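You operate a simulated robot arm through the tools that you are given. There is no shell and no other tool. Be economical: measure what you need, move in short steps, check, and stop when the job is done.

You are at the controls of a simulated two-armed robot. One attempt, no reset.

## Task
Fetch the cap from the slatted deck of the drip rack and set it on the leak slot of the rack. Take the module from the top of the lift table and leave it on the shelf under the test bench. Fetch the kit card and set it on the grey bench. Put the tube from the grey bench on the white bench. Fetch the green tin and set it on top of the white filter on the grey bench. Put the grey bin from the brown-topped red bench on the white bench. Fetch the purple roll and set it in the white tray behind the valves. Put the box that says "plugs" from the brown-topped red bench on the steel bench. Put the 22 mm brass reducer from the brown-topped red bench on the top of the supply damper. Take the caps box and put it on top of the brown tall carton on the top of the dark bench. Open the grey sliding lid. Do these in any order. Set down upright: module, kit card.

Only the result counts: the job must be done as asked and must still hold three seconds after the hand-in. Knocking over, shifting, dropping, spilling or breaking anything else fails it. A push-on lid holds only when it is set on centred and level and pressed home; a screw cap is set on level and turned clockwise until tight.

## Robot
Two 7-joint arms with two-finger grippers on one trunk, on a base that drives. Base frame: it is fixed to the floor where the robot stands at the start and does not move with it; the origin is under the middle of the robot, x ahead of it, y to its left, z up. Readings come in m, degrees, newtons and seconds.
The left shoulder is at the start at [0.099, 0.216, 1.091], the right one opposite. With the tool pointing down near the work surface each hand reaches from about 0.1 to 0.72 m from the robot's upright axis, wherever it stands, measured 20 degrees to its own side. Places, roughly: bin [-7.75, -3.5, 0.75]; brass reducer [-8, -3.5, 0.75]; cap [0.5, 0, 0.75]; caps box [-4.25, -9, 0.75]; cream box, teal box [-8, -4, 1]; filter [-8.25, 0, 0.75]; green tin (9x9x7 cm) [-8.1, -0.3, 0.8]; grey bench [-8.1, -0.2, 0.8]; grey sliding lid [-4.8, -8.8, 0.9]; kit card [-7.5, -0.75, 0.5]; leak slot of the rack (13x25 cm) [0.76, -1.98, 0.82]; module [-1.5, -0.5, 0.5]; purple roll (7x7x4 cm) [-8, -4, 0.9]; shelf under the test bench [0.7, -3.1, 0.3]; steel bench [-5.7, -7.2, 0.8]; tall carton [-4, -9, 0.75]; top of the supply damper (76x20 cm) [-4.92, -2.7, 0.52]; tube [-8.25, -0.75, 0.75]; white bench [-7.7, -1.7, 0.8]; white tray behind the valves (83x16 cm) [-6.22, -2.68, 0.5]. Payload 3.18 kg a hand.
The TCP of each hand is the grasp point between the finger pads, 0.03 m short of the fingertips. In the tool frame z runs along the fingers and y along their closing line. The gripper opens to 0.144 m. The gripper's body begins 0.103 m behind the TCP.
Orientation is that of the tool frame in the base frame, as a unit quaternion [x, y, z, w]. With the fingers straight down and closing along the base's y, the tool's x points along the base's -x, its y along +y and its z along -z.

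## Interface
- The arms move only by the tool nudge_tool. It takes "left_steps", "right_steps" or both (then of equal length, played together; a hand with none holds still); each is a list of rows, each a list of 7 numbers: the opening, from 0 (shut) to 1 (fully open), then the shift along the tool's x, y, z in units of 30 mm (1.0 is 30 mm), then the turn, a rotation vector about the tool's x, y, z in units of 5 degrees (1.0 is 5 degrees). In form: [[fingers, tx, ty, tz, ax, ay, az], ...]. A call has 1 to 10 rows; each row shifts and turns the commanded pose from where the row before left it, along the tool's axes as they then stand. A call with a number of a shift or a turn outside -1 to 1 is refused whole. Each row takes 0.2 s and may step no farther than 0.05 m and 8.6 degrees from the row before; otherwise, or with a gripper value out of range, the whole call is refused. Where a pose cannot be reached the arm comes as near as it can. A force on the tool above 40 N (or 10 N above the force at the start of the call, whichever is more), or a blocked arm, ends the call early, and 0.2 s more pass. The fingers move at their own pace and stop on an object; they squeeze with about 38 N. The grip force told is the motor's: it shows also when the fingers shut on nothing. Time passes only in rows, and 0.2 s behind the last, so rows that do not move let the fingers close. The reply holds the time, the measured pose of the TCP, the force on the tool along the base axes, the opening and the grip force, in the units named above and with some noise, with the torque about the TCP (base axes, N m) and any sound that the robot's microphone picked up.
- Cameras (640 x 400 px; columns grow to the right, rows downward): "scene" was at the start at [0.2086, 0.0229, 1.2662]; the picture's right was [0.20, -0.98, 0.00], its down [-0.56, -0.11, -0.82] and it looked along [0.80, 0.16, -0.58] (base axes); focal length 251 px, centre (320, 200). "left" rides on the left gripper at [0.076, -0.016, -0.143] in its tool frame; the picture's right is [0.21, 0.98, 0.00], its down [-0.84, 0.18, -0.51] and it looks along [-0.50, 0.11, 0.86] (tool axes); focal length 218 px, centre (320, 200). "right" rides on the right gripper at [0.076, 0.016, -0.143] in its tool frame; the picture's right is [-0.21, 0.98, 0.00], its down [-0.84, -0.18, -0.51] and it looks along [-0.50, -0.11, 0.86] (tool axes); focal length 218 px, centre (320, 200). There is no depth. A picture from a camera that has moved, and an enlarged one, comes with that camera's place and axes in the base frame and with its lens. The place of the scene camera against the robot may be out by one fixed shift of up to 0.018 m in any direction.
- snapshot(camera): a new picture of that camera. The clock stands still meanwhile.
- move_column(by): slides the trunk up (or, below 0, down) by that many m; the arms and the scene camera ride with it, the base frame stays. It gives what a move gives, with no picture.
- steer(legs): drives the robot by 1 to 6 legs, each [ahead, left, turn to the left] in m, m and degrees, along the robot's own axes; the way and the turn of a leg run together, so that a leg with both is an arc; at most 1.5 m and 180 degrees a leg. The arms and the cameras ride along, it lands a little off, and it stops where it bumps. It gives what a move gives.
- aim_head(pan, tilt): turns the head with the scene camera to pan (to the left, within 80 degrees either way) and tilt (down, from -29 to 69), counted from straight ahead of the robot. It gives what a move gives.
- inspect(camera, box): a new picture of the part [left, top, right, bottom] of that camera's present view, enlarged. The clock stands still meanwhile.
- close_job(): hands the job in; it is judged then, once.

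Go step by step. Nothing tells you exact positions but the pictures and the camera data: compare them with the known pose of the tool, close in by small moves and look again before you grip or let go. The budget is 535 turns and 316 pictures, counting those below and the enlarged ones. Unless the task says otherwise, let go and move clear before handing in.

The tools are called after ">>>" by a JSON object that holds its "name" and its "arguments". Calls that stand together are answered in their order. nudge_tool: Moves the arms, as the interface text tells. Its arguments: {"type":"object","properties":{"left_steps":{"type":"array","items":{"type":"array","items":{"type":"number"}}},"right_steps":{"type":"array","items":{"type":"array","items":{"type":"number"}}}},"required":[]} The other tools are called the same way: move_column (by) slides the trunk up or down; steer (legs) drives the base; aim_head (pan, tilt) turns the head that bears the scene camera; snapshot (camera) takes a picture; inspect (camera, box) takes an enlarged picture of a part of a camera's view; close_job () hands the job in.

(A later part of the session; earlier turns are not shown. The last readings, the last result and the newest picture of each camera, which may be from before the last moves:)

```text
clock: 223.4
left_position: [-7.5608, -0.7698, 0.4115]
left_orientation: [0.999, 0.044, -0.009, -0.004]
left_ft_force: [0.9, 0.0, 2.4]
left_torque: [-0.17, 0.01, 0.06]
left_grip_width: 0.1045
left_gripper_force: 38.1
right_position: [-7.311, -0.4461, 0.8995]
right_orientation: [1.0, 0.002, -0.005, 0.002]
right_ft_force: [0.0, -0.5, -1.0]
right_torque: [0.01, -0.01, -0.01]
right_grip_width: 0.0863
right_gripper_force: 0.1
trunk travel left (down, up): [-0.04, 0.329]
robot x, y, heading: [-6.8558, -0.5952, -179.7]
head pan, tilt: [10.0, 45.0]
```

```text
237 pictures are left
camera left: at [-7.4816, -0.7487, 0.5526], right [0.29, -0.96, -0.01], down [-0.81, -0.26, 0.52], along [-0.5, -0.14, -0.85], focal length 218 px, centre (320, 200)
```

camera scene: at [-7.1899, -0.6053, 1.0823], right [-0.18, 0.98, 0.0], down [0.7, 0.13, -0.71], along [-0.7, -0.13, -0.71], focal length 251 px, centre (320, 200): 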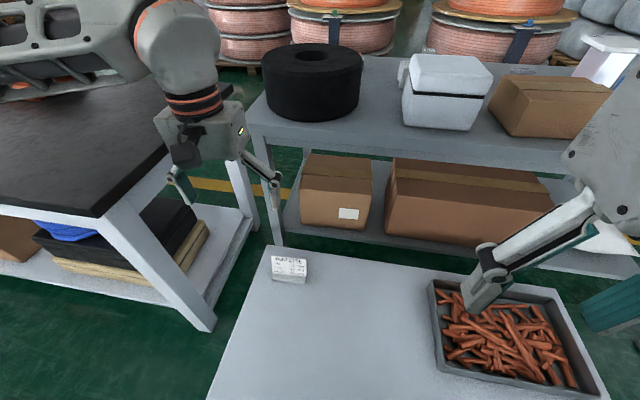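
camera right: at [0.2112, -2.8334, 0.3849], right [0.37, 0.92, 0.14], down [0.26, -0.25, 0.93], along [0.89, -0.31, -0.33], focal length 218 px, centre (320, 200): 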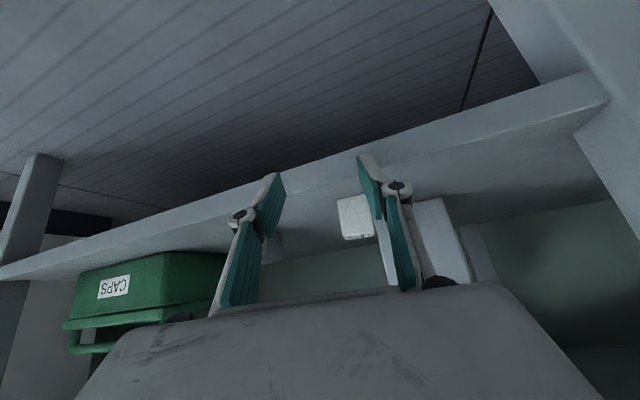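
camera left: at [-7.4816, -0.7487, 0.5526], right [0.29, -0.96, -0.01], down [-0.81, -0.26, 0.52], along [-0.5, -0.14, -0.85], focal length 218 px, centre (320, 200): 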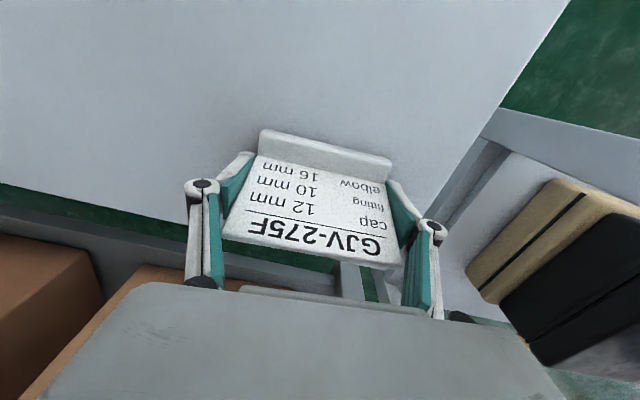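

Card gripped. I'll lift it well above bench height and look at the front strip of the grey bench for a place.

>>> {"name": "nudge_tool", "arguments": {"left_steps": [[0.6, 0, 0, -0.5, 0, 0, 0], [0.6, 0, 0, -1, 0, 0, 0], [0.6, 0, 0, -1, 0, 0, 0], [0.6, 0.3, 0, -1, 0, 0, 0], [0.6, 0.3, 0, -1, 0, 0, 0], [0.6, 0.3, 0, -1, 0, 0, 0], [0.6, 0.3, 0, -1, 0, 0, 0], [0.6, 0.3, 0, -1, 0, 0, 0], [0.6, 0.3, 0, -1, 0, 0, 0], [0.6, 0, 0, -1, 0, 0, 0]]}}

>>> {"name": "nudge_tool", "arguments": {"left_steps": [[0.6, 0, -0.5, -1, 0, 0, 0], [0.6, 0, -0.5, -1, 0, 0, 0], [0.6, 0, -0.5, -1, 0, 0, 0], [0.6, 0, -0.5, -1, 0, 0, 0], [0.6, 0, -0.5, -1, 0, 0, 0], [0.6, 0, -0.5, -1, 0, 0, 0], [0.6, 0, -0.5, -1, 0, 0, 0], [0.6, 0, -0.5, -1, 0, 0, 0]]}}

>>> {"name": "snapshot", "arguments": {"camera": "scene"}}

>>> {"name": "snapshot", "arguments": {"camera": "left"}}

```text
clock: 225.7
left_position: [-7.4989, -0.7665, 0.6967]
left_orientation: [0.999, 0.043, -0.009, -0.004]
left_ft_force: [0.1, 0.3, -0.8]
left_torque: [0.0, 0.0, -0.02]
left_grip_width: 0.1046
left_gripper_force: 38.2
right_position: [-7.3113, -0.4473, 0.8989]
right_orientation: [1.0, 0.003, -0.006, 0.001]
right_ft_force: [-0.1, 1.0, 0.1]
right_torque: [0.01, 0.02, 0.0]
right_grip_width: 0.0862
right_gripper_force: 0.0
trunk travel left (down, up): [-0.04, 0.329]
robot x, y, heading: [-6.8532, -0.5945, -179.7]
head pan, tilt: [10.0, 45.0]
```

```text
clock: 227.4
left_position: [-7.5046, -0.6508, 0.9392]
left_orientation: [0.999, 0.044, -0.009, -0.003]
left_ft_force: [-0.1, -0.6, -0.8]
left_torque: [-0.02, 0.02, 0.0]
left_grip_width: 0.1047
left_gripper_force: 38.0
right_position: [-7.3111, -0.4453, 0.8989]
right_orientation: [1.0, 0.003, -0.005, 0.001]
right_ft_force: [0.7, -0.4, 1.0]
right_torque: [-0.02, 0.02, 0.01]
right_grip_width: 0.0861
right_gripper_force: 0.0
trunk travel left (down, up): [-0.04, 0.329]
robot x, y, heading: [-6.8537, -0.5948, -179.7]
head pan, tilt: [10.0, 45.0]
```

```text
236 pictures are left
camera scene: at [-7.1887, -0.6051, 1.0831], right [-0.18, 0.98, 0.0], down [0.7, 0.13, -0.71], along [-0.7, -0.13, -0.71], focal length 251 px, centre (320, 200)
```

scene: 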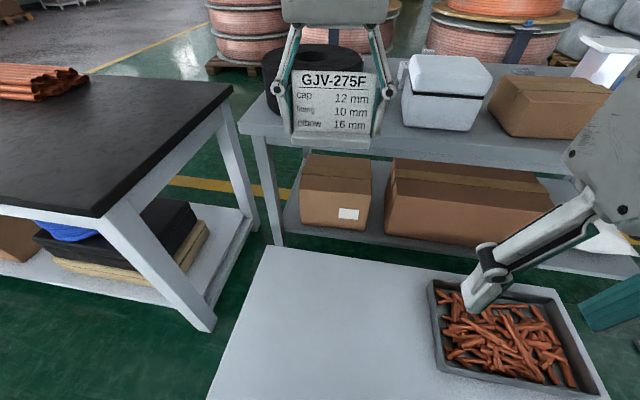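

```text
235 pictures are left
camera left: at [-7.4277, -0.6291, 1.0798], right [0.29, -0.96, -0.01], down [-0.81, -0.26, 0.52], along [-0.5, -0.14, -0.85], focal length 218 px, centre (320, 200)
```

left: 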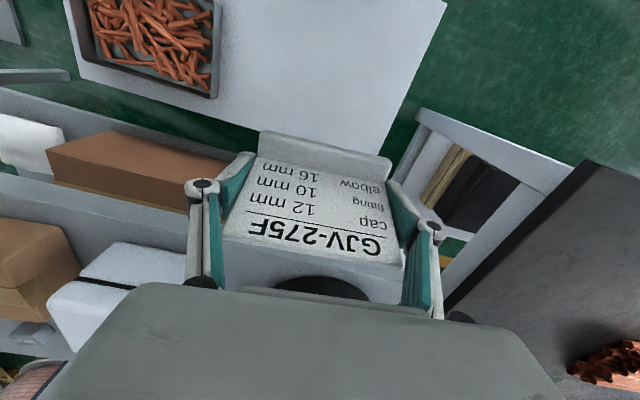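

I'll enlarge the bench edge to judge where to set the card.

>>> {"name": "inspect", "arguments": {"camera": "left", "box": [0, 120, 240, 370]}}

>>> {"name": "inspect", "arguments": {"camera": "scene", "box": [220, 40, 500, 210]}}

```text
1.60 times, centred on (120, 245) of left
camera zoom: at [-7.4277, -0.6291, 1.0798], right [0.29, -0.96, -0.01], down [-0.81, -0.26, 0.52], along [-0.5, -0.14, -0.85], focal length 349 px, centre (640, 128)
```

zoom: 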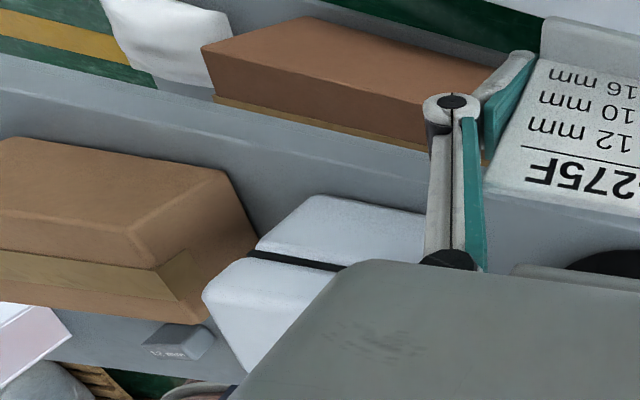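

```text
2.29 times, centred on (360, 125) of scene
camera zoom: at [-7.1887, -0.6051, 1.0831], right [-0.18, 0.98, 0.0], down [0.7, 0.13, -0.71], along [-0.7, -0.13, -0.71], focal length 573 px, centre (229, 371)
```

zoom: 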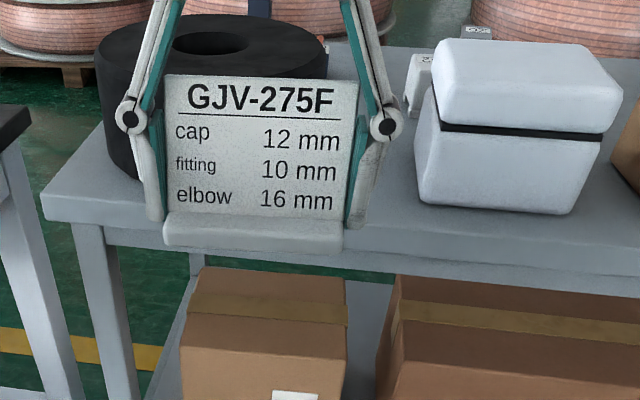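

The front strip here is too narrow. The north end of the bench beyond the blue tray looks free, so I'll shift right along the bench and look.

>>> {"name": "steer", "arguments": {"legs": [[0, -0.85, 0]]}}

>>> {"name": "aim_head", "arguments": {"pan": 0, "tilt": 35}}

>>> {"name": "snapshot", "arguments": {"camera": "scene"}}

```text
clock: 235.4
left_position: [-7.505, 0.2178, 0.9366]
left_orientation: [0.999, 0.038, -0.009, -0.003]
left_ft_force: [0.0, -0.1, -0.6]
left_torque: [0.02, 0.02, -0.01]
left_grip_width: 0.1043
left_gripper_force: 37.2
right_position: [-7.3073, 0.4189, 0.8977]
right_orientation: [1.0, -0.004, -0.004, 0.002]
right_ft_force: [-0.3, -0.1, 0.1]
right_torque: [0.01, 0.03, -0.03]
right_grip_width: 0.0866
right_gripper_force: 0.1
trunk travel left (down, up): [-0.04, 0.329]
robot x, y, heading: [-6.8535, 0.2629, 179.4]
head pan, tilt: [10.0, 45.0]
```

```text
clock: 236.1
left_position: [-7.5046, 0.2178, 0.9366]
left_orientation: [0.999, 0.038, -0.008, -0.004]
left_ft_force: [0.7, -0.2, -0.4]
left_torque: [0.01, 0.01, 0.01]
left_grip_width: 0.1041
left_gripper_force: 37.7
right_position: [-7.3063, 0.419, 0.898]
right_orientation: [1.0, -0.004, -0.005, 0.002]
right_ft_force: [-0.2, 0.0, -0.3]
right_torque: [0.0, 0.03, 0.01]
right_grip_width: 0.0866
right_gripper_force: 0.0
trunk travel left (down, up): [-0.04, 0.329]
robot x, y, heading: [-6.8497, 0.2609, 179.2]
head pan, tilt: [0.0, 35.0]
```

```text
232 pictures are left
camera scene: at [-7.1949, 0.2732, 1.0975], right [0.01, 1.0, 0.0], down [0.57, -0.01, -0.82], along [-0.82, 0.01, -0.57], focal length 251 px, centre (320, 200)
```

scene: 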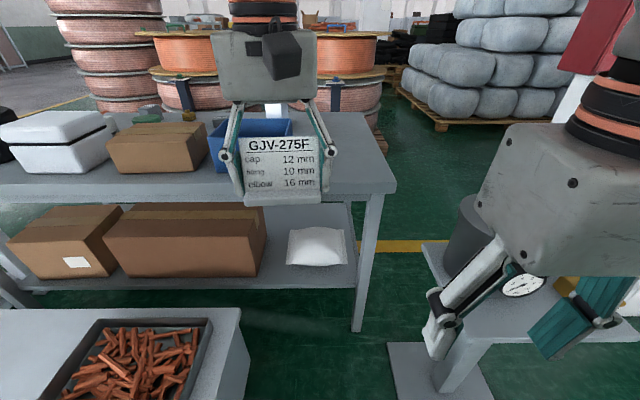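

The bench end is free between y 0.23 and 0.45. I'll draw the right hand back from the stand and bring the card over there.

>>> {"name": "nudge_tool", "arguments": {"left_steps": [[0.6, 0, -0.7, 0, 0, 0, 0], [0.6, 0, -0.7, 0, 0, 0, 0], [0.6, -0.5, -0.7, 0, 0, 0, 0], [0.6, -1, -0.7, 0, 0, 0, 0], [0.6, -1, -0.7, 0, 0, 0, 0], [0.6, -1, -0.4, 0, 0, 0, 0]], "right_steps": [[0.6, 0.8, 0, -0.5, 0, 0, 0], [0.6, 0.8, 0, -0.5, 0, 0, 0], [0.6, 0.8, 0, -0.5, 0, 0, 0], [0.6, 0.8, 0, -0.5, 0, 0, 0], [0.6, 0, 0, -0.5, 0, 0, 0], [0.6, 0, 0, -0.5, 0, 0, 0]]}}

>>> {"name": "steer", "arguments": {"legs": [[0.04, 0, 0]]}}

>>> {"name": "nudge_tool", "arguments": {"left_steps": [[0.6, -1, 0, 0, 0, 0, 0], [0.6, -1, 0, 0, 0, 0, 0], [0.6, -0.6, 0, 0, 0, 0, 0]]}}

>>> {"name": "snapshot", "arguments": {"camera": "scene"}}

>>> {"name": "snapshot", "arguments": {"camera": "left"}}

```text
clock: 237.5
left_position: [-7.5967, 0.3015, 0.9573]
left_orientation: [0.998, 0.049, -0.007, -0.028]
left_ft_force: [0.5, 0.3, -1.6]
left_torque: [-0.05, 0.0, 0.02]
left_grip_width: 0.1045
left_gripper_force: 38.1
left hand out of reach, approached as far as the arm can: row 6
right_position: [-7.2101, 0.42, 0.9882]
right_orientation: [1.0, -0.002, -0.005, 0.002]
right_ft_force: [0.1, -0.2, 0.6]
right_torque: [-0.1, 0.01, 0.01]
right_grip_width: 0.0865
right_gripper_force: 0.0
trunk travel left (down, up): [-0.04, 0.329]
robot x, y, heading: [-6.851, 0.2631, 179.4]
head pan, tilt: [0.0, 35.0]
```

```text
clock: 238.4
left_position: [-7.6389, 0.2991, 0.9518]
left_orientation: [0.998, 0.052, -0.006, -0.026]
left_ft_force: [-0.1, 0.7, -0.8]
left_torque: [0.02, -0.03, 0.0]
left_grip_width: 0.1042
left_gripper_force: 37.9
right_position: [-7.2506, 0.4192, 0.9875]
right_orientation: [1.0, -0.004, -0.005, 0.001]
right_ft_force: [-0.4, -0.1, -0.3]
right_torque: [-0.03, -0.06, 0.0]
right_grip_width: 0.0866
right_gripper_force: 0.1
trunk travel left (down, up): [-0.04, 0.329]
robot x, y, heading: [-6.8893, 0.264, 179.0]
head pan, tilt: [0.0, 35.0]
```

```text
clock: 239.2
left_position: [-7.6398, 0.2957, 0.9543]
left_orientation: [0.998, 0.056, -0.006, -0.03]
left_ft_force: [0.5, 0.8, -1.0]
left_torque: [0.01, -0.02, 0.05]
left_grip_width: 0.1045
left_gripper_force: 38.1
left hand out of reach, approached as far as the arm can: row 1, 2, 3
right_position: [-7.2494, 0.4193, 0.9881]
right_orientation: [1.0, -0.003, -0.004, 0.001]
right_ft_force: [-0.2, 0.7, 0.4]
right_torque: [-0.01, 0.01, 0.0]
right_grip_width: 0.0865
right_gripper_force: 0.0
trunk travel left (down, up): [-0.04, 0.329]
robot x, y, heading: [-6.8918, 0.2654, 179.6]
head pan, tilt: [0.0, 35.0]
```

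```text
231 pictures are left
camera scene: at [-7.2349, 0.2693, 1.0989], right [-0.04, 1.0, 0.0], down [0.56, 0.02, -0.83], along [-0.83, -0.03, -0.56], focal length 251 px, centre (320, 200)
```

scene: 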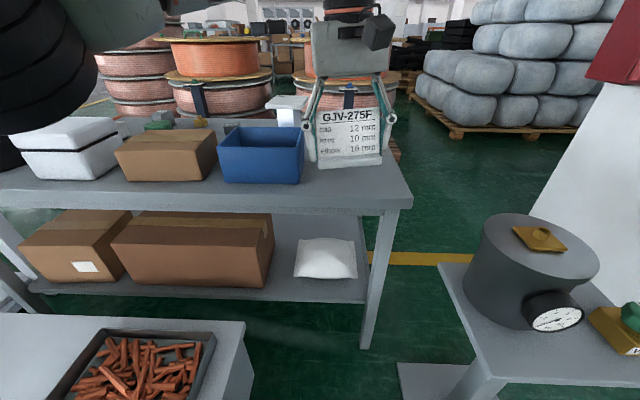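

```text
230 pictures are left
camera left: at [-7.563, 0.3108, 1.098], right [0.32, -0.95, -0.06], down [-0.81, -0.3, 0.5], along [-0.49, -0.11, -0.86], focal length 218 px, centre (320, 200)
```

left: 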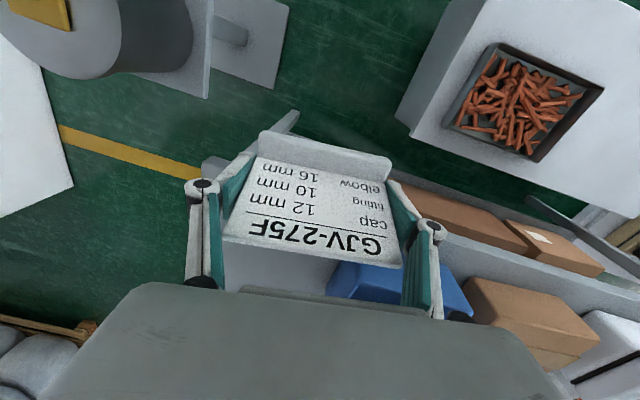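

The left arm crosses over too far. I'll draw both hands back a little, shift the robot right and extend again.

>>> {"name": "nudge_tool", "arguments": {"left_steps": [[0.6, 1, 0, 0, 0, 0, 0], [0.6, 1, 0, 0, 0, 0, 0], [0.6, 1, 0, 0, 0, 0, 0], [0.6, 1, 0.5, 0, 0, 0, 0], [0.6, 1, 0.5, 0, 0, 0, 0]], "right_steps": [[0.6, 0.8, 0, -0.3, 0, 0, 0], [0.6, 0.8, 0, -0.3, 0, 0, 0], [0.6, 0.8, 0, -0.3, 0, 0, 0], [0.6, 0.4, 0, 0, 0, 0, 0], [0.6, 0, 0, 0, 0, 0, 0]]}}

>>> {"name": "steer", "arguments": {"legs": [[0, -0.2, 0]]}}

>>> {"name": "nudge_tool", "arguments": {"left_steps": [[0.6, -1, 0, 0, 0, 0, 0], [0.6, -1, 0.5, 0, 0, 0, 0], [0.6, -1, 0.5, 0, 0, 0, 0], [0.6, -1, 0.5, 0, 0, 0, 0], [0.6, -1, 0.5, 0, 0, 0, 0]]}}

>>> {"name": "snapshot", "arguments": {"camera": "scene"}}

```text
clock: 239.6
left_position: [-7.6172, 0.302, 0.951]
left_orientation: [0.998, 0.051, -0.007, -0.022]
left_ft_force: [-0.4, -0.4, -0.6]
left_torque: [0.0, 0.03, -0.01]
left_grip_width: 0.1042
left_gripper_force: 37.8
right_position: [-7.236, 0.4224, 0.9946]
right_orientation: [1.0, -0.014, 0.001, 0.002]
right_ft_force: [1.9, 6.5, -3.0]
right_torque: [-0.43, 0.28, 0.25]
right_grip_width: 0.0866
right_gripper_force: 0.1
trunk travel left (down, up): [-0.04, 0.329]
robot x, y, heading: [-6.8917, 0.2667, 179.4]
head pan, tilt: [0.0, 35.0]
stopped in row 1 (right hand): the force on the tool passed its limit at 75 N (the readings are from after the stop); the commanded pose is now the measured one
```

```text
clock: 241.9
left_position: [-7.6148, 0.5064, 0.9493]
left_orientation: [0.999, 0.049, -0.006, -0.022]
left_ft_force: [-0.9, 0.7, -0.7]
left_torque: [-0.01, 0.01, 0.02]
left_grip_width: 0.1041
left_gripper_force: 37.8
right_position: [-7.2358, 0.6254, 0.9941]
right_orientation: [1.0, -0.015, 0.001, 0.002]
right_ft_force: [-8.5, 27.0, -4.5]
right_torque: [-3.07, -0.88, 0.4]
right_grip_width: 0.0863
right_gripper_force: 0.1
trunk travel left (down, up): [-0.04, 0.329]
robot x, y, heading: [-6.8899, 0.467, 179.6]
head pan, tilt: [0.0, 35.0]
```

```text
clock: 243.2
left_position: [-7.6468, 0.4906, 0.9638]
left_orientation: [0.997, 0.057, -0.008, -0.043]
left_ft_force: [-0.3, -0.8, -1.0]
left_torque: [-0.01, -0.03, 0.0]
left_grip_width: 0.1043
left_gripper_force: 38.4
left hand out of reach, approached as far as the arm can: row 1, 2, 3, 4, 5
right_position: [-7.2334, 0.6241, 0.9942]
right_orientation: [1.0, -0.015, 0.002, 0.001]
right_ft_force: [-6.3, 16.7, -5.9]
right_torque: [-1.56, -0.53, 0.15]
right_grip_width: 0.0863
right_gripper_force: 0.1
trunk travel left (down, up): [-0.04, 0.329]
robot x, y, heading: [-6.8864, 0.4698, 179.5]
head pan, tilt: [0.0, 35.0]
```

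```text
229 pictures are left
camera scene: at [-7.233, 0.4747, 1.0989], right [-0.01, 1.0, 0.0], down [0.56, 0.0, -0.83], along [-0.83, -0.01, -0.56], focal length 251 px, centre (320, 200)
```

scene: 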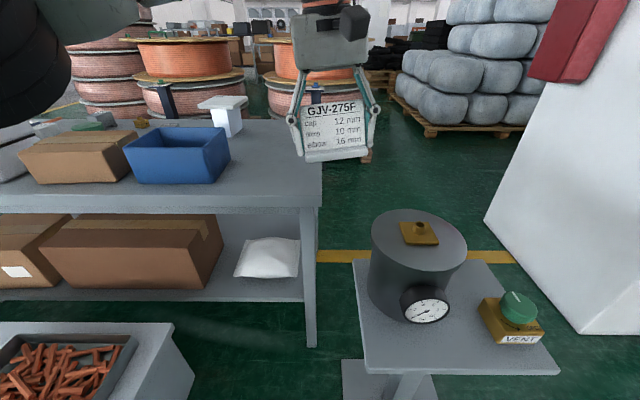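

The right hand was rubbing against my own chest, so I'll ease it forward. Then I'll bring the left hand over the bench end and extend it there.

>>> {"name": "nudge_tool", "arguments": {"left_steps": [[0.6, 0, 0.9, 0, 0, 0, 0], [0.6, 0, 0.9, 0, 0, 0, 0], [0.6, 0, 0.9, 0, 0, 0, 0], [0.6, 0, 0.9, 0, 0, 0, 0], [0.6, 0, 0.9, 0, 0, 0, 0], [0.6, -0.7, 0.6, 0.3, 0, 0, 0], [0.6, -0.9, 0, 0.3, 0, 0, 0], [0.6, -0.9, 0, 0.3, 0, 0, 0], [0.6, -0.9, 0, 0.3, 0, 0, 0]], "right_steps": [[0.6, -0.4, -0.3, -0.3, 0, 0, 0], [0.6, -0.3, -0.3, -0.3, 0, 0, 0], [0.6, 0, 0, 0, 0, 0, 0], [0.6, 0, 0, 0, 0, 0, 0], [0.6, 0, 0, 0, 0, 0, 0], [0.6, 0, 0, 0, 0, 0, 0], [0.6, 0, 0, 0, 0, 0, 0], [0.6, 0, 0, 0, 0, 0, 0], [0.6, 0, 0, 0, 0, 0, 0]]}}

>>> {"name": "snapshot", "arguments": {"camera": "scene"}}

>>> {"name": "snapshot", "arguments": {"camera": "left"}}

```text
clock: 245.2
left_position: [-7.6671, 0.3402, 0.9265]
left_orientation: [0.999, 0.049, -0.005, -0.022]
left_ft_force: [-0.2, 0.4, -0.5]
left_torque: [0.0, 0.01, -0.01]
left_grip_width: 0.1042
left_gripper_force: 37.9
left hand out of reach, approached as far as the arm can: row 7, 8, 9
right_position: [-7.256, 0.6421, 1.0113]
right_orientation: [1.0, -0.015, 0.002, 0.002]
right_ft_force: [1.0, -0.4, 0.5]
right_torque: [0.01, 0.04, -0.01]
right_grip_width: 0.0865
right_gripper_force: 0.0
trunk travel left (down, up): [-0.04, 0.329]
robot x, y, heading: [-6.8891, 0.4658, 179.5]
head pan, tilt: [0.0, 35.0]
```

```text
228 pictures are left
camera scene: at [-7.2326, 0.4763, 1.0975], right [0.01, 1.0, 0.0], down [0.57, -0.01, -0.82], along [-0.82, 0.01, -0.57], focal length 251 px, centre (320, 200)
```

scene: 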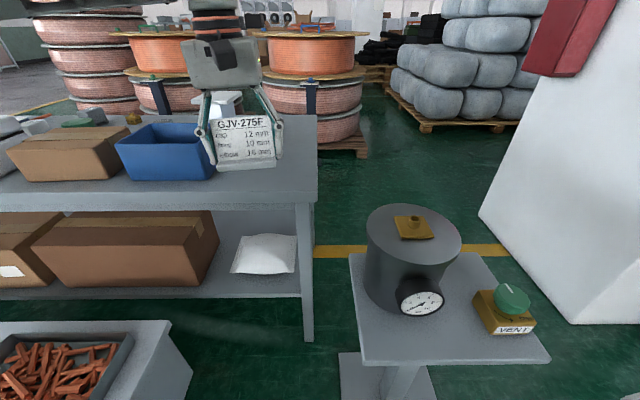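

```text
227 pictures are left
camera left: at [-7.5894, 0.357, 1.0686], right [0.3, -0.95, -0.05], down [-0.81, -0.28, 0.51], along [-0.49, -0.12, -0.86], focal length 218 px, centre (320, 200)
```

left: 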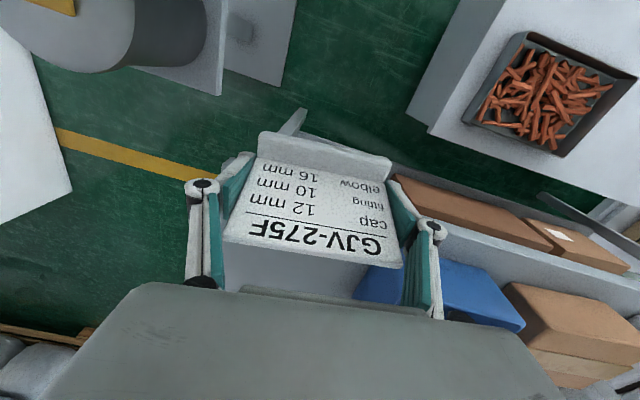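

I'm free of the low box here, so I can drive 8 cm forward after raising the right hand higher above the stand.

>>> {"name": "nudge_tool", "arguments": {"right_steps": [[0.6, 0, -0.5, -1, 0, 0, 0], [0.6, 0, -0.5, -1, 0, 0, 0], [0.6, 0, -0.5, -1, 0, 0, 0], [0.6, 0, 0, -1, 0, 0, 0]]}}

>>> {"name": "steer", "arguments": {"legs": [[0.08, 0, 0]]}}

>>> {"name": "nudge_tool", "arguments": {"left_steps": [[0.6, 0, 0, 0.4, 0, 0, 0], [0.6, 0, 0, 0.4, 0, 0, 0]]}}

>>> {"name": "snapshot", "arguments": {"camera": "scene"}}

>>> {"name": "snapshot", "arguments": {"camera": "left"}}

```text
clock: 246.2
left_position: [-7.6662, 0.3392, 0.9254]
left_orientation: [0.999, 0.049, -0.005, -0.021]
left_ft_force: [0.1, 0.2, 0.3]
left_torque: [-0.01, 0.01, -0.01]
left_grip_width: 0.104
left_gripper_force: 37.8
right_position: [-7.2477, 0.6701, 1.0821]
right_orientation: [1.0, -0.016, 0.001, 0.003]
right_ft_force: [0.6, 1.4, -0.1]
right_torque: [0.0, 0.02, 0.0]
right_grip_width: 0.0864
right_gripper_force: 0.0
right hand out of reach, approached as far as the arm can: row 3, 4
trunk travel left (down, up): [-0.04, 0.329]
robot x, y, heading: [-6.886, 0.4688, 179.7]
head pan, tilt: [0.0, 35.0]
```

```text
clock: 247.2
left_position: [-7.7477, 0.3416, 0.9263]
left_orientation: [0.999, 0.049, -0.005, -0.021]
left_ft_force: [0.4, -0.1, -0.8]
left_torque: [-0.04, -0.02, -0.03]
left_grip_width: 0.104
left_gripper_force: 38.0
right_position: [-7.3293, 0.6706, 1.0821]
right_orientation: [1.0, -0.015, 0.002, 0.005]
right_ft_force: [-1.6, 0.6, -1.0]
right_torque: [-0.01, -0.02, 0.02]
right_grip_width: 0.0865
right_gripper_force: 0.1
trunk travel left (down, up): [-0.04, 0.329]
robot x, y, heading: [-6.9684, 0.4677, 179.2]
head pan, tilt: [0.0, 35.0]
```

```text
clock: 247.8
left_position: [-7.7475, 0.3437, 0.9021]
left_orientation: [0.999, 0.048, -0.005, -0.021]
left_ft_force: [0.0, -0.4, -0.8]
left_torque: [0.02, 0.0, -0.01]
left_grip_width: 0.1041
left_gripper_force: 38.0
right_position: [-7.3292, 0.6703, 1.0814]
right_orientation: [1.0, -0.015, 0.002, 0.003]
right_ft_force: [0.6, -0.7, 0.3]
right_torque: [0.02, -0.02, -0.02]
right_grip_width: 0.0867
right_gripper_force: 0.1
trunk travel left (down, up): [-0.04, 0.329]
robot x, y, heading: [-6.9689, 0.4664, 179.3]
head pan, tilt: [0.0, 35.0]
```

```text
226 pictures are left
camera scene: at [-7.3136, 0.4774, 1.0973], right [0.01, 1.0, 0.0], down [0.57, -0.01, -0.82], along [-0.82, 0.01, -0.57], focal length 251 px, centre (320, 200)
```

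scene: 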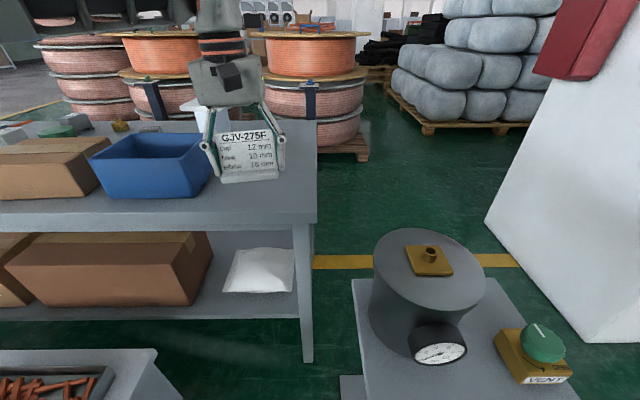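

```text
225 pictures are left
camera left: at [-7.6706, 0.3601, 1.044], right [0.3, -0.95, -0.05], down [-0.81, -0.28, 0.51], along [-0.49, -0.12, -0.86], focal length 218 px, centre (320, 200)
```

left: 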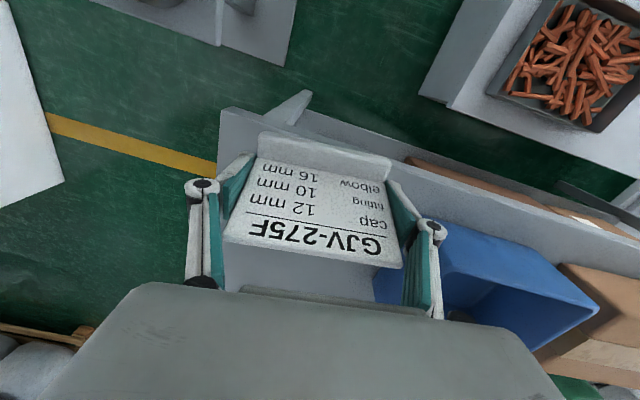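

I'll level the tool, shift 2 cm away from the tray and lower the card until it touches.

>>> {"name": "nudge_tool", "arguments": {"left_steps": [[0.6, 0, -0.6, 0, -0.48, 0, 0], [0.6, 0, 0, 0.5, 0, 0, 0], [0.6, 0, 0, 0.5, 0, 0, 0], [0.6, 0, 0, 0.25, 0, 0, 0], [0.6, 0, 0, 0.2, 0, 0, 0], [0.6, 0, 0, 0.15, 0, 0, 0], [0.6, 0, 0, 0.15, 0, 0, 0]]}}

>>> {"name": "inspect", "arguments": {"camera": "scene", "box": [170, 60, 340, 240]}}

```text
clock: 249.4
left_position: [-7.7499, 0.3604, 0.8491]
left_orientation: [0.999, 0.049, -0.005, -0.002]
left_ft_force: [-0.2, 0.5, 0.4]
left_torque: [-0.01, 0.0, 0.01]
left_grip_width: 0.1042
left_gripper_force: 37.9
right_position: [-7.3278, 0.6712, 1.0815]
right_orientation: [1.0, -0.015, 0.002, 0.004]
right_ft_force: [-0.1, 0.9, 0.0]
right_torque: [0.02, 0.0, -0.01]
right_grip_width: 0.0864
right_gripper_force: 0.0
trunk travel left (down, up): [-0.04, 0.329]
robot x, y, heading: [-6.9716, 0.4693, 179.0]
head pan, tilt: [0.0, 35.0]
```

```text
2.22 times, centred on (255, 150) of scene
camera zoom: at [-7.3133, 0.4774, 1.0975], right [0.01, 1.0, 0.0], down [0.57, -0.01, -0.82], along [-0.82, 0.01, -0.57], focal length 557 px, centre (464, 311)
```

zoom: 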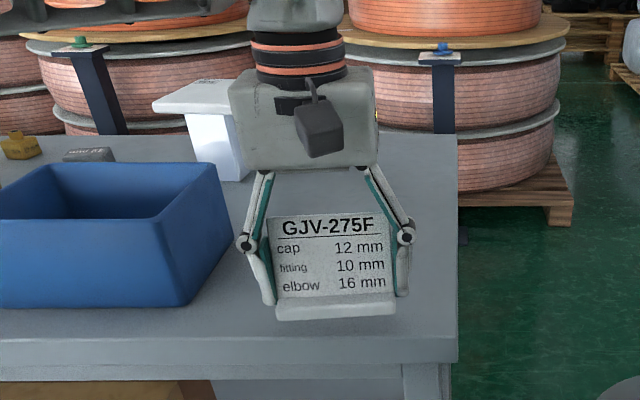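

I'll continue down to contact.

>>> {"name": "nudge_tool", "arguments": {"left_steps": [[0.6, 0, 0, 0.13, 0, 0, 0], [0.6, 0, 0, 0.13, 0, 0, 0], [0.6, 0, 0, 0.13, 0, 0, 0], [0.6, 0, 0, 0.13, 0, 0, 0], [0.6, 0, 0, 0.13, 0, 0, 0]]}}

```text
clock: 250.6
left_position: [-7.7497, 0.3605, 0.8299]
left_orientation: [0.999, 0.048, -0.005, -0.001]
left_ft_force: [0.5, 0.0, -0.7]
left_torque: [-0.01, 0.01, 0.01]
left_grip_width: 0.104
left_gripper_force: 37.8
right_position: [-7.3288, 0.67, 1.0825]
right_orientation: [1.0, -0.015, 0.002, 0.003]
right_ft_force: [0.2, -0.1, 0.6]
right_torque: [-0.04, -0.02, -0.04]
right_grip_width: 0.0866
right_gripper_force: 0.1
trunk travel left (down, up): [-0.04, 0.329]
robot x, y, heading: [-6.9721, 0.471, 179.3]
head pan, tilt: [0.0, 35.0]
```

>>> {"name": "nudge_tool", "arguments": {"left_steps": [[0.6, 0, 0, 0.13, 0, 0, 0], [0.6, 0, 0, 0.13, 0, 0, 0], [0.6, 0, 0, 0.13, 0, 0, 0], [0.6, 0, 0, 0.13, 0, 0, 0], [0.6, 0, 0, 0.13, 0, 0, 0]]}}

>>> {"name": "inspect", "arguments": {"camera": "scene", "box": [170, 60, 340, 240]}}

```text
clock: 251.8
left_position: [-7.7503, 0.3618, 0.8116]
left_orientation: [0.999, 0.049, -0.005, -0.002]
left_ft_force: [0.2, -1.1, 1.3]
left_torque: [-0.13, 0.02, -0.01]
left_grip_width: 0.1042
left_gripper_force: 38.1
right_position: [-7.3287, 0.6699, 1.0815]
right_orientation: [1.0, -0.014, 0.001, 0.004]
right_ft_force: [0.0, -0.6, 0.0]
right_torque: [-0.02, -0.04, -0.01]
right_grip_width: 0.0862
right_gripper_force: 0.0
trunk travel left (down, up): [-0.04, 0.329]
robot x, y, heading: [-6.9704, 0.4709, 179.1]
head pan, tilt: [0.0, 35.0]
```

```text
2.22 times, centred on (255, 150) of scene
camera zoom: at [-7.313, 0.4774, 1.0977], right [0.01, 1.0, 0.0], down [0.57, -0.01, -0.82], along [-0.82, 0.01, -0.57], focal length 557 px, centre (464, 311)
```

zoom: 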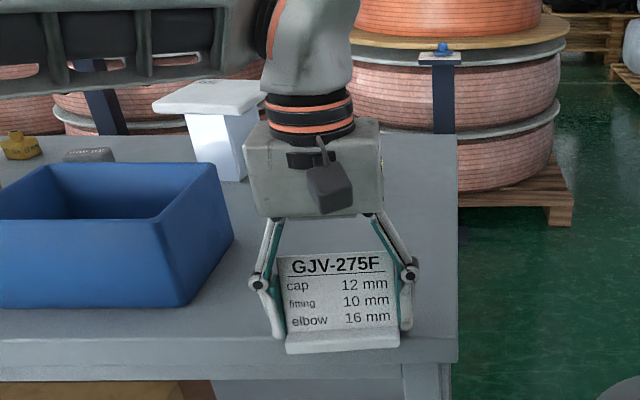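

The bench surface is nearer z 0.765, so its edge is further back and the foot would overhang. I'll lift and extend further in.

>>> {"name": "nudge_tool", "arguments": {"left_steps": [[0.6, 0, 0, -0.8, 0, 0, 0], [0.6, 0, 0, -0.3, 0, 0, 0], [0.6, -1, 0, 0, 0, 0, 0], [0.6, -1, 0, 0, 0, 0, 0], [0.6, -1, 0, 0, 0, 0, 0]]}}

>>> {"name": "snapshot", "arguments": {"camera": "scene"}}

```text
clock: 253.0
left_position: [-7.7788, 0.3572, 0.8446]
left_orientation: [0.999, 0.049, -0.004, 0.0]
left_ft_force: [0.2, 0.3, -1.3]
left_torque: [0.0, 0.02, -0.02]
left_grip_width: 0.1041
left_gripper_force: 38.1
left hand out of reach, approached as far as the arm can: row 4, 5
right_position: [-7.329, 0.6705, 1.082]
right_orientation: [1.0, -0.015, 0.002, 0.003]
right_ft_force: [0.7, 0.2, 0.0]
right_torque: [-0.01, -0.01, -0.01]
right_grip_width: 0.0865
right_gripper_force: 0.1
trunk travel left (down, up): [-0.04, 0.329]
robot x, y, heading: [-6.9715, 0.4735, 179.2]
head pan, tilt: [0.0, 35.0]
```

```text
222 pictures are left
camera scene: at [-7.3134, 0.4775, 1.0974], right [0.01, 1.0, 0.0], down [0.57, -0.01, -0.82], along [-0.82, 0.01, -0.57], focal length 251 px, centre (320, 200)
```

scene: 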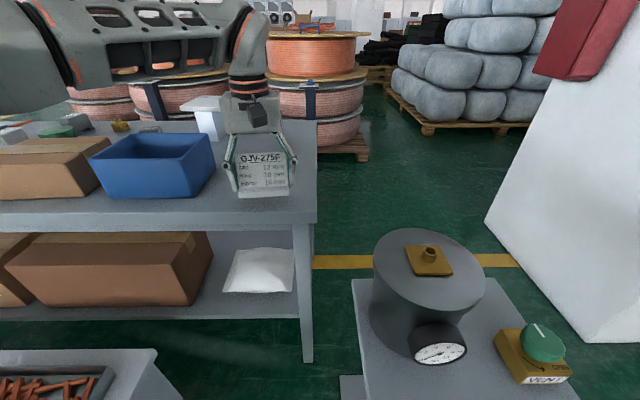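

I'll ease the base 5 cm closer (as near as I was to the cart).

>>> {"name": "steer", "arguments": {"legs": [[0.05, 0.03, 0]]}}

>>> {"name": "nudge_tool", "arguments": {"left_steps": [[0.6, 0, 0, 0.2, 0, 0, 0], [0.6, 0, 0, 0.2, 0, 0, 0], [0.6, 0, 0, 0.2, 0, 0, 0], [0.6, 0, 0, 0.2, 0, 0, 0]]}}

>>> {"name": "inspect", "arguments": {"camera": "scene", "box": [170, 60, 340, 240]}}

```text
clock: 254.0
left_position: [-7.8295, 0.3284, 0.8447]
left_orientation: [0.999, 0.049, -0.004, -0.001]
left_ft_force: [-0.3, -0.2, -1.3]
left_torque: [0.04, 0.02, 0.01]
left_grip_width: 0.1038
left_gripper_force: 38.2
right_position: [-7.3793, 0.6416, 1.0819]
right_orientation: [1.0, -0.015, 0.002, 0.002]
right_ft_force: [0.2, -0.4, 0.2]
right_torque: [0.02, -0.04, -0.03]
right_grip_width: 0.0863
right_gripper_force: 0.0
trunk travel left (down, up): [-0.04, 0.329]
robot x, y, heading: [-7.0163, 0.438, 179.3]
head pan, tilt: [0.0, 35.0]
```

```text
clock: 255.0
left_position: [-7.8293, 0.3287, 0.8198]
left_orientation: [0.999, 0.049, -0.004, -0.001]
left_ft_force: [0.8, 0.1, -0.9]
left_torque: [0.03, 0.02, -0.02]
left_grip_width: 0.1041
left_gripper_force: 37.6
right_position: [-7.378, 0.6426, 1.0812]
right_orientation: [1.0, -0.015, 0.002, 0.003]
right_ft_force: [0.1, 0.0, 0.1]
right_torque: [0.0, -0.02, -0.01]
right_grip_width: 0.0865
right_gripper_force: 0.1
trunk travel left (down, up): [-0.04, 0.329]
robot x, y, heading: [-7.0202, 0.4387, 179.2]
head pan, tilt: [0.0, 35.0]
```

```text
2.22 times, centred on (255, 150) of scene
camera zoom: at [-7.3631, 0.4483, 1.0974], right [0.01, 1.0, 0.0], down [0.57, -0.01, -0.82], along [-0.82, 0.01, -0.57], focal length 557 px, centre (464, 311)
```

zoom: 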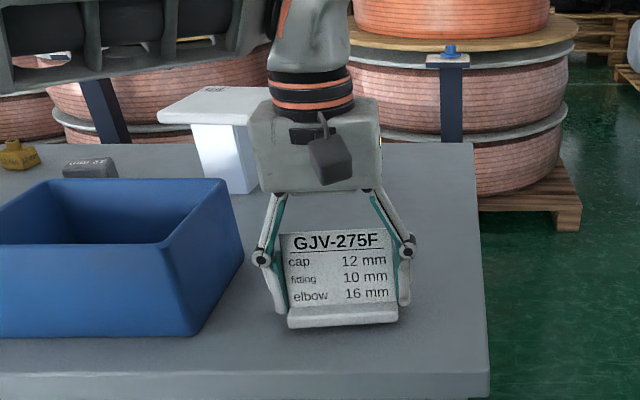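

Well on the bench now. I'll lower it the last bit.

>>> {"name": "nudge_tool", "arguments": {"left_steps": [[0.6, 0, 0, 0.13, 0, 0, 0], [0.6, 0, 0, 0.13, 0, 0, 0], [0.6, 0, 0, 0.13, 0, 0, 0], [0.6, 0, 0, 0.1, 0, 0, 0], [0.6, 0, 0, 0.1, 0, 0, 0]]}}

```text
clock: 256.2
left_position: [-7.8297, 0.3295, 0.8102]
left_orientation: [0.999, 0.049, -0.01, -0.003]
left_ft_force: [-3.1, 0.6, 28.1]
left_torque: [-0.37, -0.22, -0.06]
left_grip_width: 0.1043
left_gripper_force: 38.3
right_position: [-7.375, 0.6431, 1.0843]
right_orientation: [1.0, -0.015, -0.001, 0.003]
right_ft_force: [-0.7, -0.5, 0.7]
right_torque: [0.02, 0.01, -0.01]
right_grip_width: 0.0868
right_gripper_force: 0.0
trunk travel left (down, up): [-0.04, 0.329]
robot x, y, heading: [-7.0177, 0.4352, 179.2]
head pan, tilt: [0.0, 35.0]
```

Contact. I'll relieve the pressure, open and go up.

>>> {"name": "nudge_tool", "arguments": {"left_steps": [[0.6, 0, 0, -0.1, 0, 0, 0], [0.85, 0, 0, 0, 0, 0, 0], [0.95, 0, 0, 0, 0, 0, 0], [0.95, 0, 0, -0.7, 0, 0, 0], [0.95, 0, 0, -1, 0, 0, 0], [0.95, 0, 0, -1, 0, 0, 0], [0.95, 0.5, 0, -1, 0, 0, 0]]}}

>>> {"name": "inspect", "arguments": {"camera": "scene", "box": [170, 60, 340, 240]}}

```text
clock: 257.8
left_position: [-7.8104, 0.3303, 0.9]
left_orientation: [0.999, 0.049, -0.006, -0.001]
left_ft_force: [0.5, -0.1, 0.0]
left_torque: [0.0, 0.03, 0.02]
left_grip_width: 0.1368
left_gripper_force: 0.1
left hand out of reach, approached as far as the arm can: row 6
right_position: [-7.3746, 0.6434, 1.0833]
right_orientation: [1.0, -0.014, 0.0, 0.002]
right_ft_force: [0.8, -0.7, 0.0]
right_torque: [0.0, 0.04, 0.0]
right_grip_width: 0.0867
right_gripper_force: 0.0
trunk travel left (down, up): [-0.04, 0.329]
robot x, y, heading: [-7.0187, 0.4362, 179.3]
head pan, tilt: [0.0, 35.0]
```

```text
2.22 times, centred on (255, 150) of scene
camera zoom: at [-7.3611, 0.4485, 1.0986], right [0.01, 1.0, 0.0], down [0.57, -0.01, -0.82], along [-0.82, 0.01, -0.57], focal length 557 px, centre (464, 311)
```

zoom: 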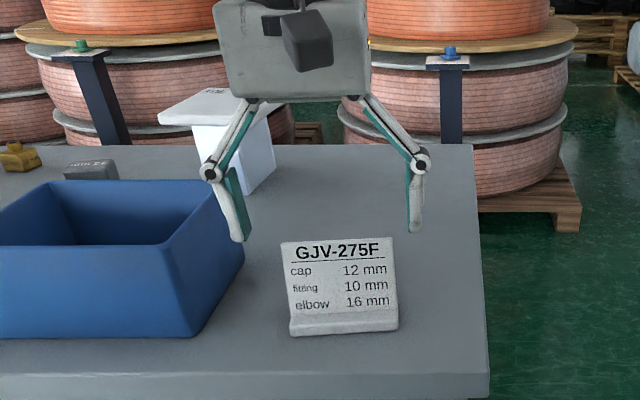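

The kit card stands on the grey bench. I'll retract, back off, raise the trunk and take the north gap round to the aisle behind the bench.

>>> {"name": "nudge_tool", "arguments": {"left_steps": [[0.3, 1, 0, -0.5, 0, 0, 0], [0.3, 1, 0, -0.5, 0, 0, 0], [0.3, 1, 0, -0.5, 0, 0, 0], [0.3, 1, 0, -0.5, 0, 0, 0], [0.3, 1, 0, 0, 0, 0, 0], [0.3, 1, 0, 0, 0, 0, 0], [0.3, 1, 0, 0, 0, 0, 0]]}}

>>> {"name": "steer", "arguments": {"legs": [[-0.3, 0, 0.7]]}}

>>> {"name": "move_column", "arguments": {"by": 0.15}}

>>> {"name": "steer", "arguments": {"legs": [[0, -0.78, 0]]}}

>>> {"name": "snapshot", "arguments": {"camera": "scene"}}

```text
clock: 259.4
left_position: [-7.6039, 0.3501, 0.9561]
left_orientation: [0.999, 0.049, -0.005, 0.0]
left_ft_force: [0.3, 0.1, -0.3]
left_torque: [0.03, 0.04, 0.02]
left_grip_width: 0.0429
left_gripper_force: 0.1
right_position: [-7.377, 0.6425, 1.0817]
right_orientation: [1.0, -0.014, 0.0, 0.004]
right_ft_force: [-0.2, 0.3, -0.4]
right_torque: [-0.02, -0.01, 0.0]
right_grip_width: 0.0864
right_gripper_force: 0.1
trunk travel left (down, up): [-0.04, 0.329]
robot x, y, heading: [-7.0183, 0.4334, 179.2]
head pan, tilt: [0.0, 35.0]
```

```text
clock: 261.4
left_position: [-7.3033, 0.343, 0.9546]
left_orientation: [0.999, 0.052, -0.004, 0.0]
left_ft_force: [0.5, -0.1, 0.5]
left_torque: [-0.01, -0.01, -0.03]
left_grip_width: 0.0431
left_gripper_force: 0.1
right_position: [-7.0798, 0.6367, 1.0818]
right_orientation: [1.0, -0.011, 0.002, 0.005]
right_ft_force: [0.7, 0.1, -0.4]
right_torque: [0.0, -0.02, -0.01]
right_grip_width: 0.0864
right_gripper_force: 0.0
trunk travel left (down, up): [-0.04, 0.329]
robot x, y, heading: [-6.7211, 0.4382, 180.0]
head pan, tilt: [0.0, 35.0]
```

```text
clock: 263.2
left_position: [-7.3043, 0.3422, 1.1023]
left_orientation: [0.999, 0.054, -0.002, -0.002]
left_ft_force: [-0.3, -0.2, -0.2]
left_torque: [0.03, 0.0, -0.02]
left_grip_width: 0.0431
left_gripper_force: 0.1
right_position: [-7.0808, 0.6358, 1.2312]
right_orientation: [1.0, -0.01, 0.003, 0.004]
right_ft_force: [-0.4, 1.1, 0.4]
right_torque: [0.01, -0.05, 0.01]
right_grip_width: 0.0865
right_gripper_force: 0.0
trunk travel left (down, up): [-0.19, 0.179]
robot x, y, heading: [-6.7195, 0.4324, 179.9]
head pan, tilt: [0.0, 35.0]
```

```text
clock: 270.5
left_position: [-7.2944, 1.1403, 1.1059]
left_orientation: [0.999, 0.043, -0.005, -0.001]
left_ft_force: [1.3, 0.6, 0.8]
left_torque: [0.0, -0.02, 0.01]
left_grip_width: 0.0433
left_gripper_force: 0.1
right_position: [-7.0676, 1.4279, 1.2327]
right_orientation: [1.0, -0.02, 0.002, 0.004]
right_ft_force: [-0.1, 0.0, 0.1]
right_torque: [0.0, 0.03, 0.03]
right_grip_width: 0.0863
right_gripper_force: 0.0
trunk travel left (down, up): [-0.19, 0.179]
robot x, y, heading: [-6.7093, 1.2182, 178.6]
head pan, tilt: [0.0, 35.0]
```

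```text
219 pictures are left
camera scene: at [-6.8972, 1.2313, 1.2827], right [0.02, 1.0, 0.0], down [0.57, -0.01, -0.82], along [-0.82, 0.02, -0.57], focal length 251 px, centre (320, 200)
```

scene: 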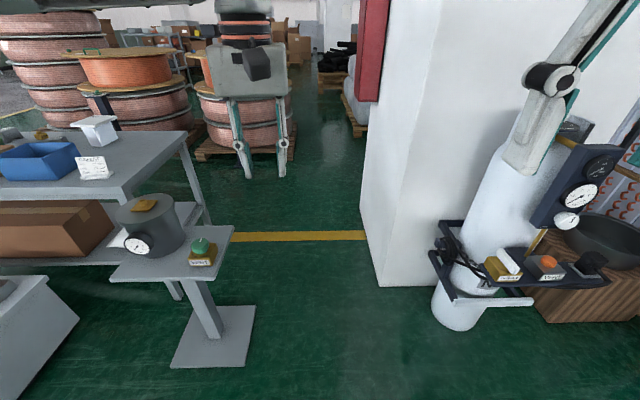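

The gap between the stand's foot plate (y≈0.87) and the pillar (y≈1.62) is narrow. I'll face south and pass sideways, with my arms above the stand.

>>> {"name": "steer", "arguments": {"legs": [[0, 0, 91.4], [0, -0.5, 0]]}}

>>> {"name": "aim_head", "arguments": {"pan": -70, "tilt": 45}}

>>> {"name": "snapshot", "arguments": {"camera": "scene"}}

```text
clock: 279.2
left_position: [-7.1013, 0.6327, 1.1067]
left_orientation: [0.665, 0.747, -0.004, 0.002]
left_ft_force: [-0.8, 0.3, -0.3]
left_torque: [0.02, 0.02, 0.02]
left_grip_width: 0.0431
left_gripper_force: 0.1
right_position: [-7.395, 0.8549, 1.2319]
right_orientation: [0.712, 0.702, 0.004, 0.001]
right_ft_force: [0.3, 0.6, 0.2]
right_torque: [-0.02, 0.02, 0.03]
right_grip_width: 0.0864
right_gripper_force: 0.1
trunk travel left (down, up): [-0.19, 0.179]
robot x, y, heading: [-7.201, 1.2166, -89.7]
head pan, tilt: [0.0, 35.0]
```

```text
clock: 280.6
left_position: [-7.1006, 0.633, 1.1053]
left_orientation: [0.665, 0.746, -0.004, 0.002]
left_ft_force: [0.9, 0.4, 0.5]
left_torque: [0.02, 0.01, 0.01]
left_grip_width: 0.0431
left_gripper_force: 0.1
right_position: [-7.396, 0.8538, 1.2318]
right_orientation: [0.712, 0.703, 0.005, 0.002]
right_ft_force: [-0.8, -0.3, 0.8]
right_torque: [0.01, -0.01, 0.01]
right_grip_width: 0.0865
right_gripper_force: 0.1
trunk travel left (down, up): [-0.19, 0.179]
robot x, y, heading: [-7.1982, 1.2186, -89.6]
head pan, tilt: [-70.0, 45.0]
```

```text
218 pictures are left
camera scene: at [-7.2709, 1.0891, 1.2678], right [-0.35, 0.94, 0.0], down [0.66, 0.25, -0.71], along [-0.66, -0.25, -0.71], focal length 251 px, centre (320, 200)
```

scene: 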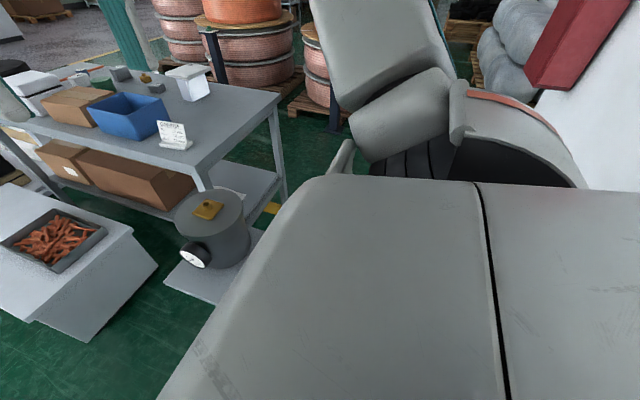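

Clear. I'll continue sideways through the gap in short legs.

>>> {"name": "steer", "arguments": {"legs": [[0.0, -0.6, -0.4], [0.0, -0.6, 0], [0, -0.4, 0]]}}

>>> {"name": "aim_head", "arguments": {"pan": 0, "tilt": 30}}

>>> {"name": "snapshot", "arguments": {"camera": "scene"}}

```text
clock: 295.4
left_position: [-8.7185, 0.6413, 1.1051]
left_orientation: [0.669, 0.743, -0.003, 0.002]
left_ft_force: [-0.1, 1.1, -0.6]
left_torque: [0.03, 0.0, 0.01]
left_grip_width: 0.043
left_gripper_force: 0.1
right_position: [-9.012, 0.8638, 1.2318]
right_orientation: [0.715, 0.699, 0.003, 0.002]
right_ft_force: [-0.6, -0.2, 0.2]
right_torque: [0.0, 0.01, 0.01]
right_grip_width: 0.0863
right_gripper_force: 0.1
trunk travel left (down, up): [-0.19, 0.179]
robot x, y, heading: [-8.8123, 1.2256, -90.3]
head pan, tilt: [-70.0, 45.0]
```

```text
clock: 296.8
left_position: [-8.7185, 0.6414, 1.1052]
left_orientation: [0.669, 0.743, -0.004, 0.003]
left_ft_force: [0.7, 0.5, 0.4]
left_torque: [-0.03, -0.03, 0.0]
left_grip_width: 0.0434
left_gripper_force: 0.0
right_position: [-9.0123, 0.8634, 1.2325]
right_orientation: [0.715, 0.699, 0.004, 0.002]
right_ft_force: [-0.3, 0.0, 0.6]
right_torque: [0.01, -0.01, 0.02]
right_grip_width: 0.0864
right_gripper_force: 0.1
trunk travel left (down, up): [-0.19, 0.179]
robot x, y, heading: [-8.8139, 1.2239, -90.5]
head pan, tilt: [0.0, 30.0]
```

```text
217 pictures are left
camera scene: at [-8.8082, 1.0351, 1.2904], right [-1.0, 0.01, 0.0], down [0.0, 0.5, -0.87], along [-0.01, -0.87, -0.5], focal length 251 px, centre (320, 200)
```

scene: 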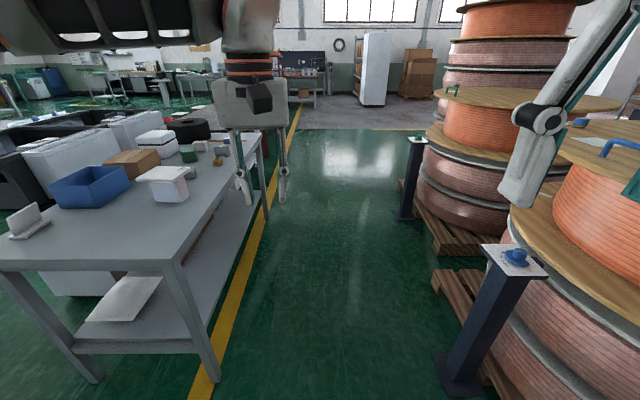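

I'm in the aisle behind the bench. I'll move south and turn to face the bench (east).

>>> {"name": "steer", "arguments": {"legs": [[0.95, -0.06, 0], [0, 0, 90.5]]}}

>>> {"name": "aim_head", "arguments": {"pan": -15, "tilt": 35}}

>>> {"name": "snapshot", "arguments": {"camera": "scene"}}

```text
clock: 305.7
left_position: [-8.2909, 0.3591, 1.1053]
left_orientation: [-0.057, 0.998, -0.002, 0.005]
left_ft_force: [0.1, 0.0, 0.8]
left_torque: [0.02, -0.01, -0.02]
left_grip_width: 0.0433
left_gripper_force: 0.0
right_position: [-8.5119, 0.0656, 1.2335]
right_orientation: [0.007, 1.0, 0.002, -0.001]
right_ft_force: [-0.4, -0.7, 0.1]
right_torque: [0.0, -0.01, 0.03]
right_grip_width: 0.0863
right_gripper_force: 0.0
trunk travel left (down, up): [-0.19, 0.179]
robot x, y, heading: [-8.8751, 0.2614, 0.0]
head pan, tilt: [0.0, 30.0]
```

```text
clock: 306.5
left_position: [-8.2918, 0.36, 1.1058]
left_orientation: [-0.057, 0.998, -0.001, 0.005]
left_ft_force: [-0.3, -0.1, -1.0]
left_torque: [0.0, -0.02, -0.01]
left_grip_width: 0.0434
left_gripper_force: 0.1
right_position: [-8.5126, 0.0654, 1.232]
right_orientation: [0.007, 1.0, 0.004, -0.001]
right_ft_force: [-0.1, 0.5, 0.9]
right_torque: [0.0, 0.01, -0.02]
right_grip_width: 0.0861
right_gripper_force: 0.1
trunk travel left (down, up): [-0.19, 0.179]
robot x, y, heading: [-8.8768, 0.2649, 0.3]
head pan, tilt: [-15.0, 35.0]
```

```text
216 pictures are left
camera scene: at [-8.6803, 0.2458, 1.2827], right [-0.25, -0.97, 0.0], down [-0.55, 0.15, -0.82], along [0.79, -0.21, -0.57], focal length 251 px, centre (320, 200)
```

scene: 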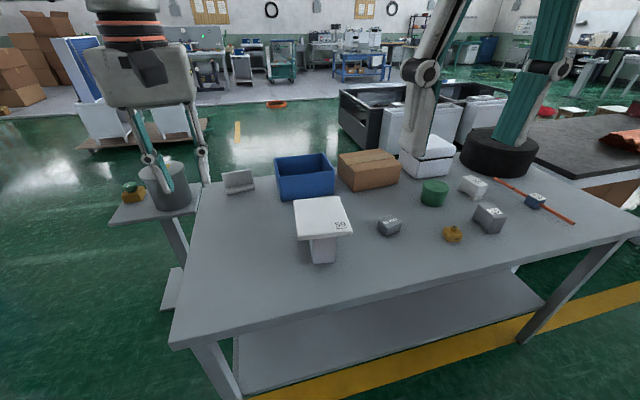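

All visible now: white filter "59", green tin, and a long orange tube at the right. I'll enlarge.

>>> {"name": "inspect", "arguments": {"camera": "scene", "box": [270, 150, 600, 290]}}

```text
1.94 times, centred on (435, 220) of scene
camera zoom: at [-8.6803, 0.2458, 1.2827], right [-0.25, -0.97, 0.0], down [-0.55, 0.15, -0.82], along [0.79, -0.21, -0.57], focal length 486 px, centre (97, 161)
```

zoom: 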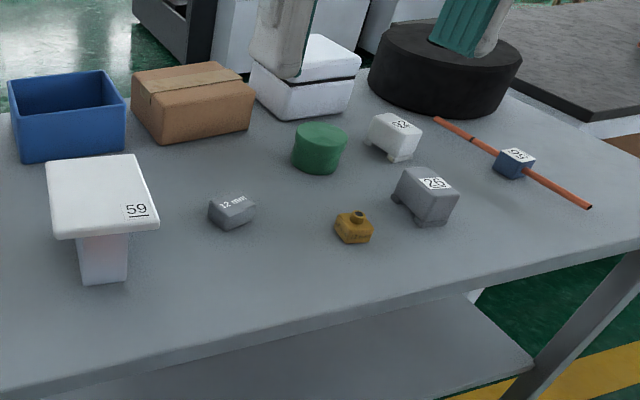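

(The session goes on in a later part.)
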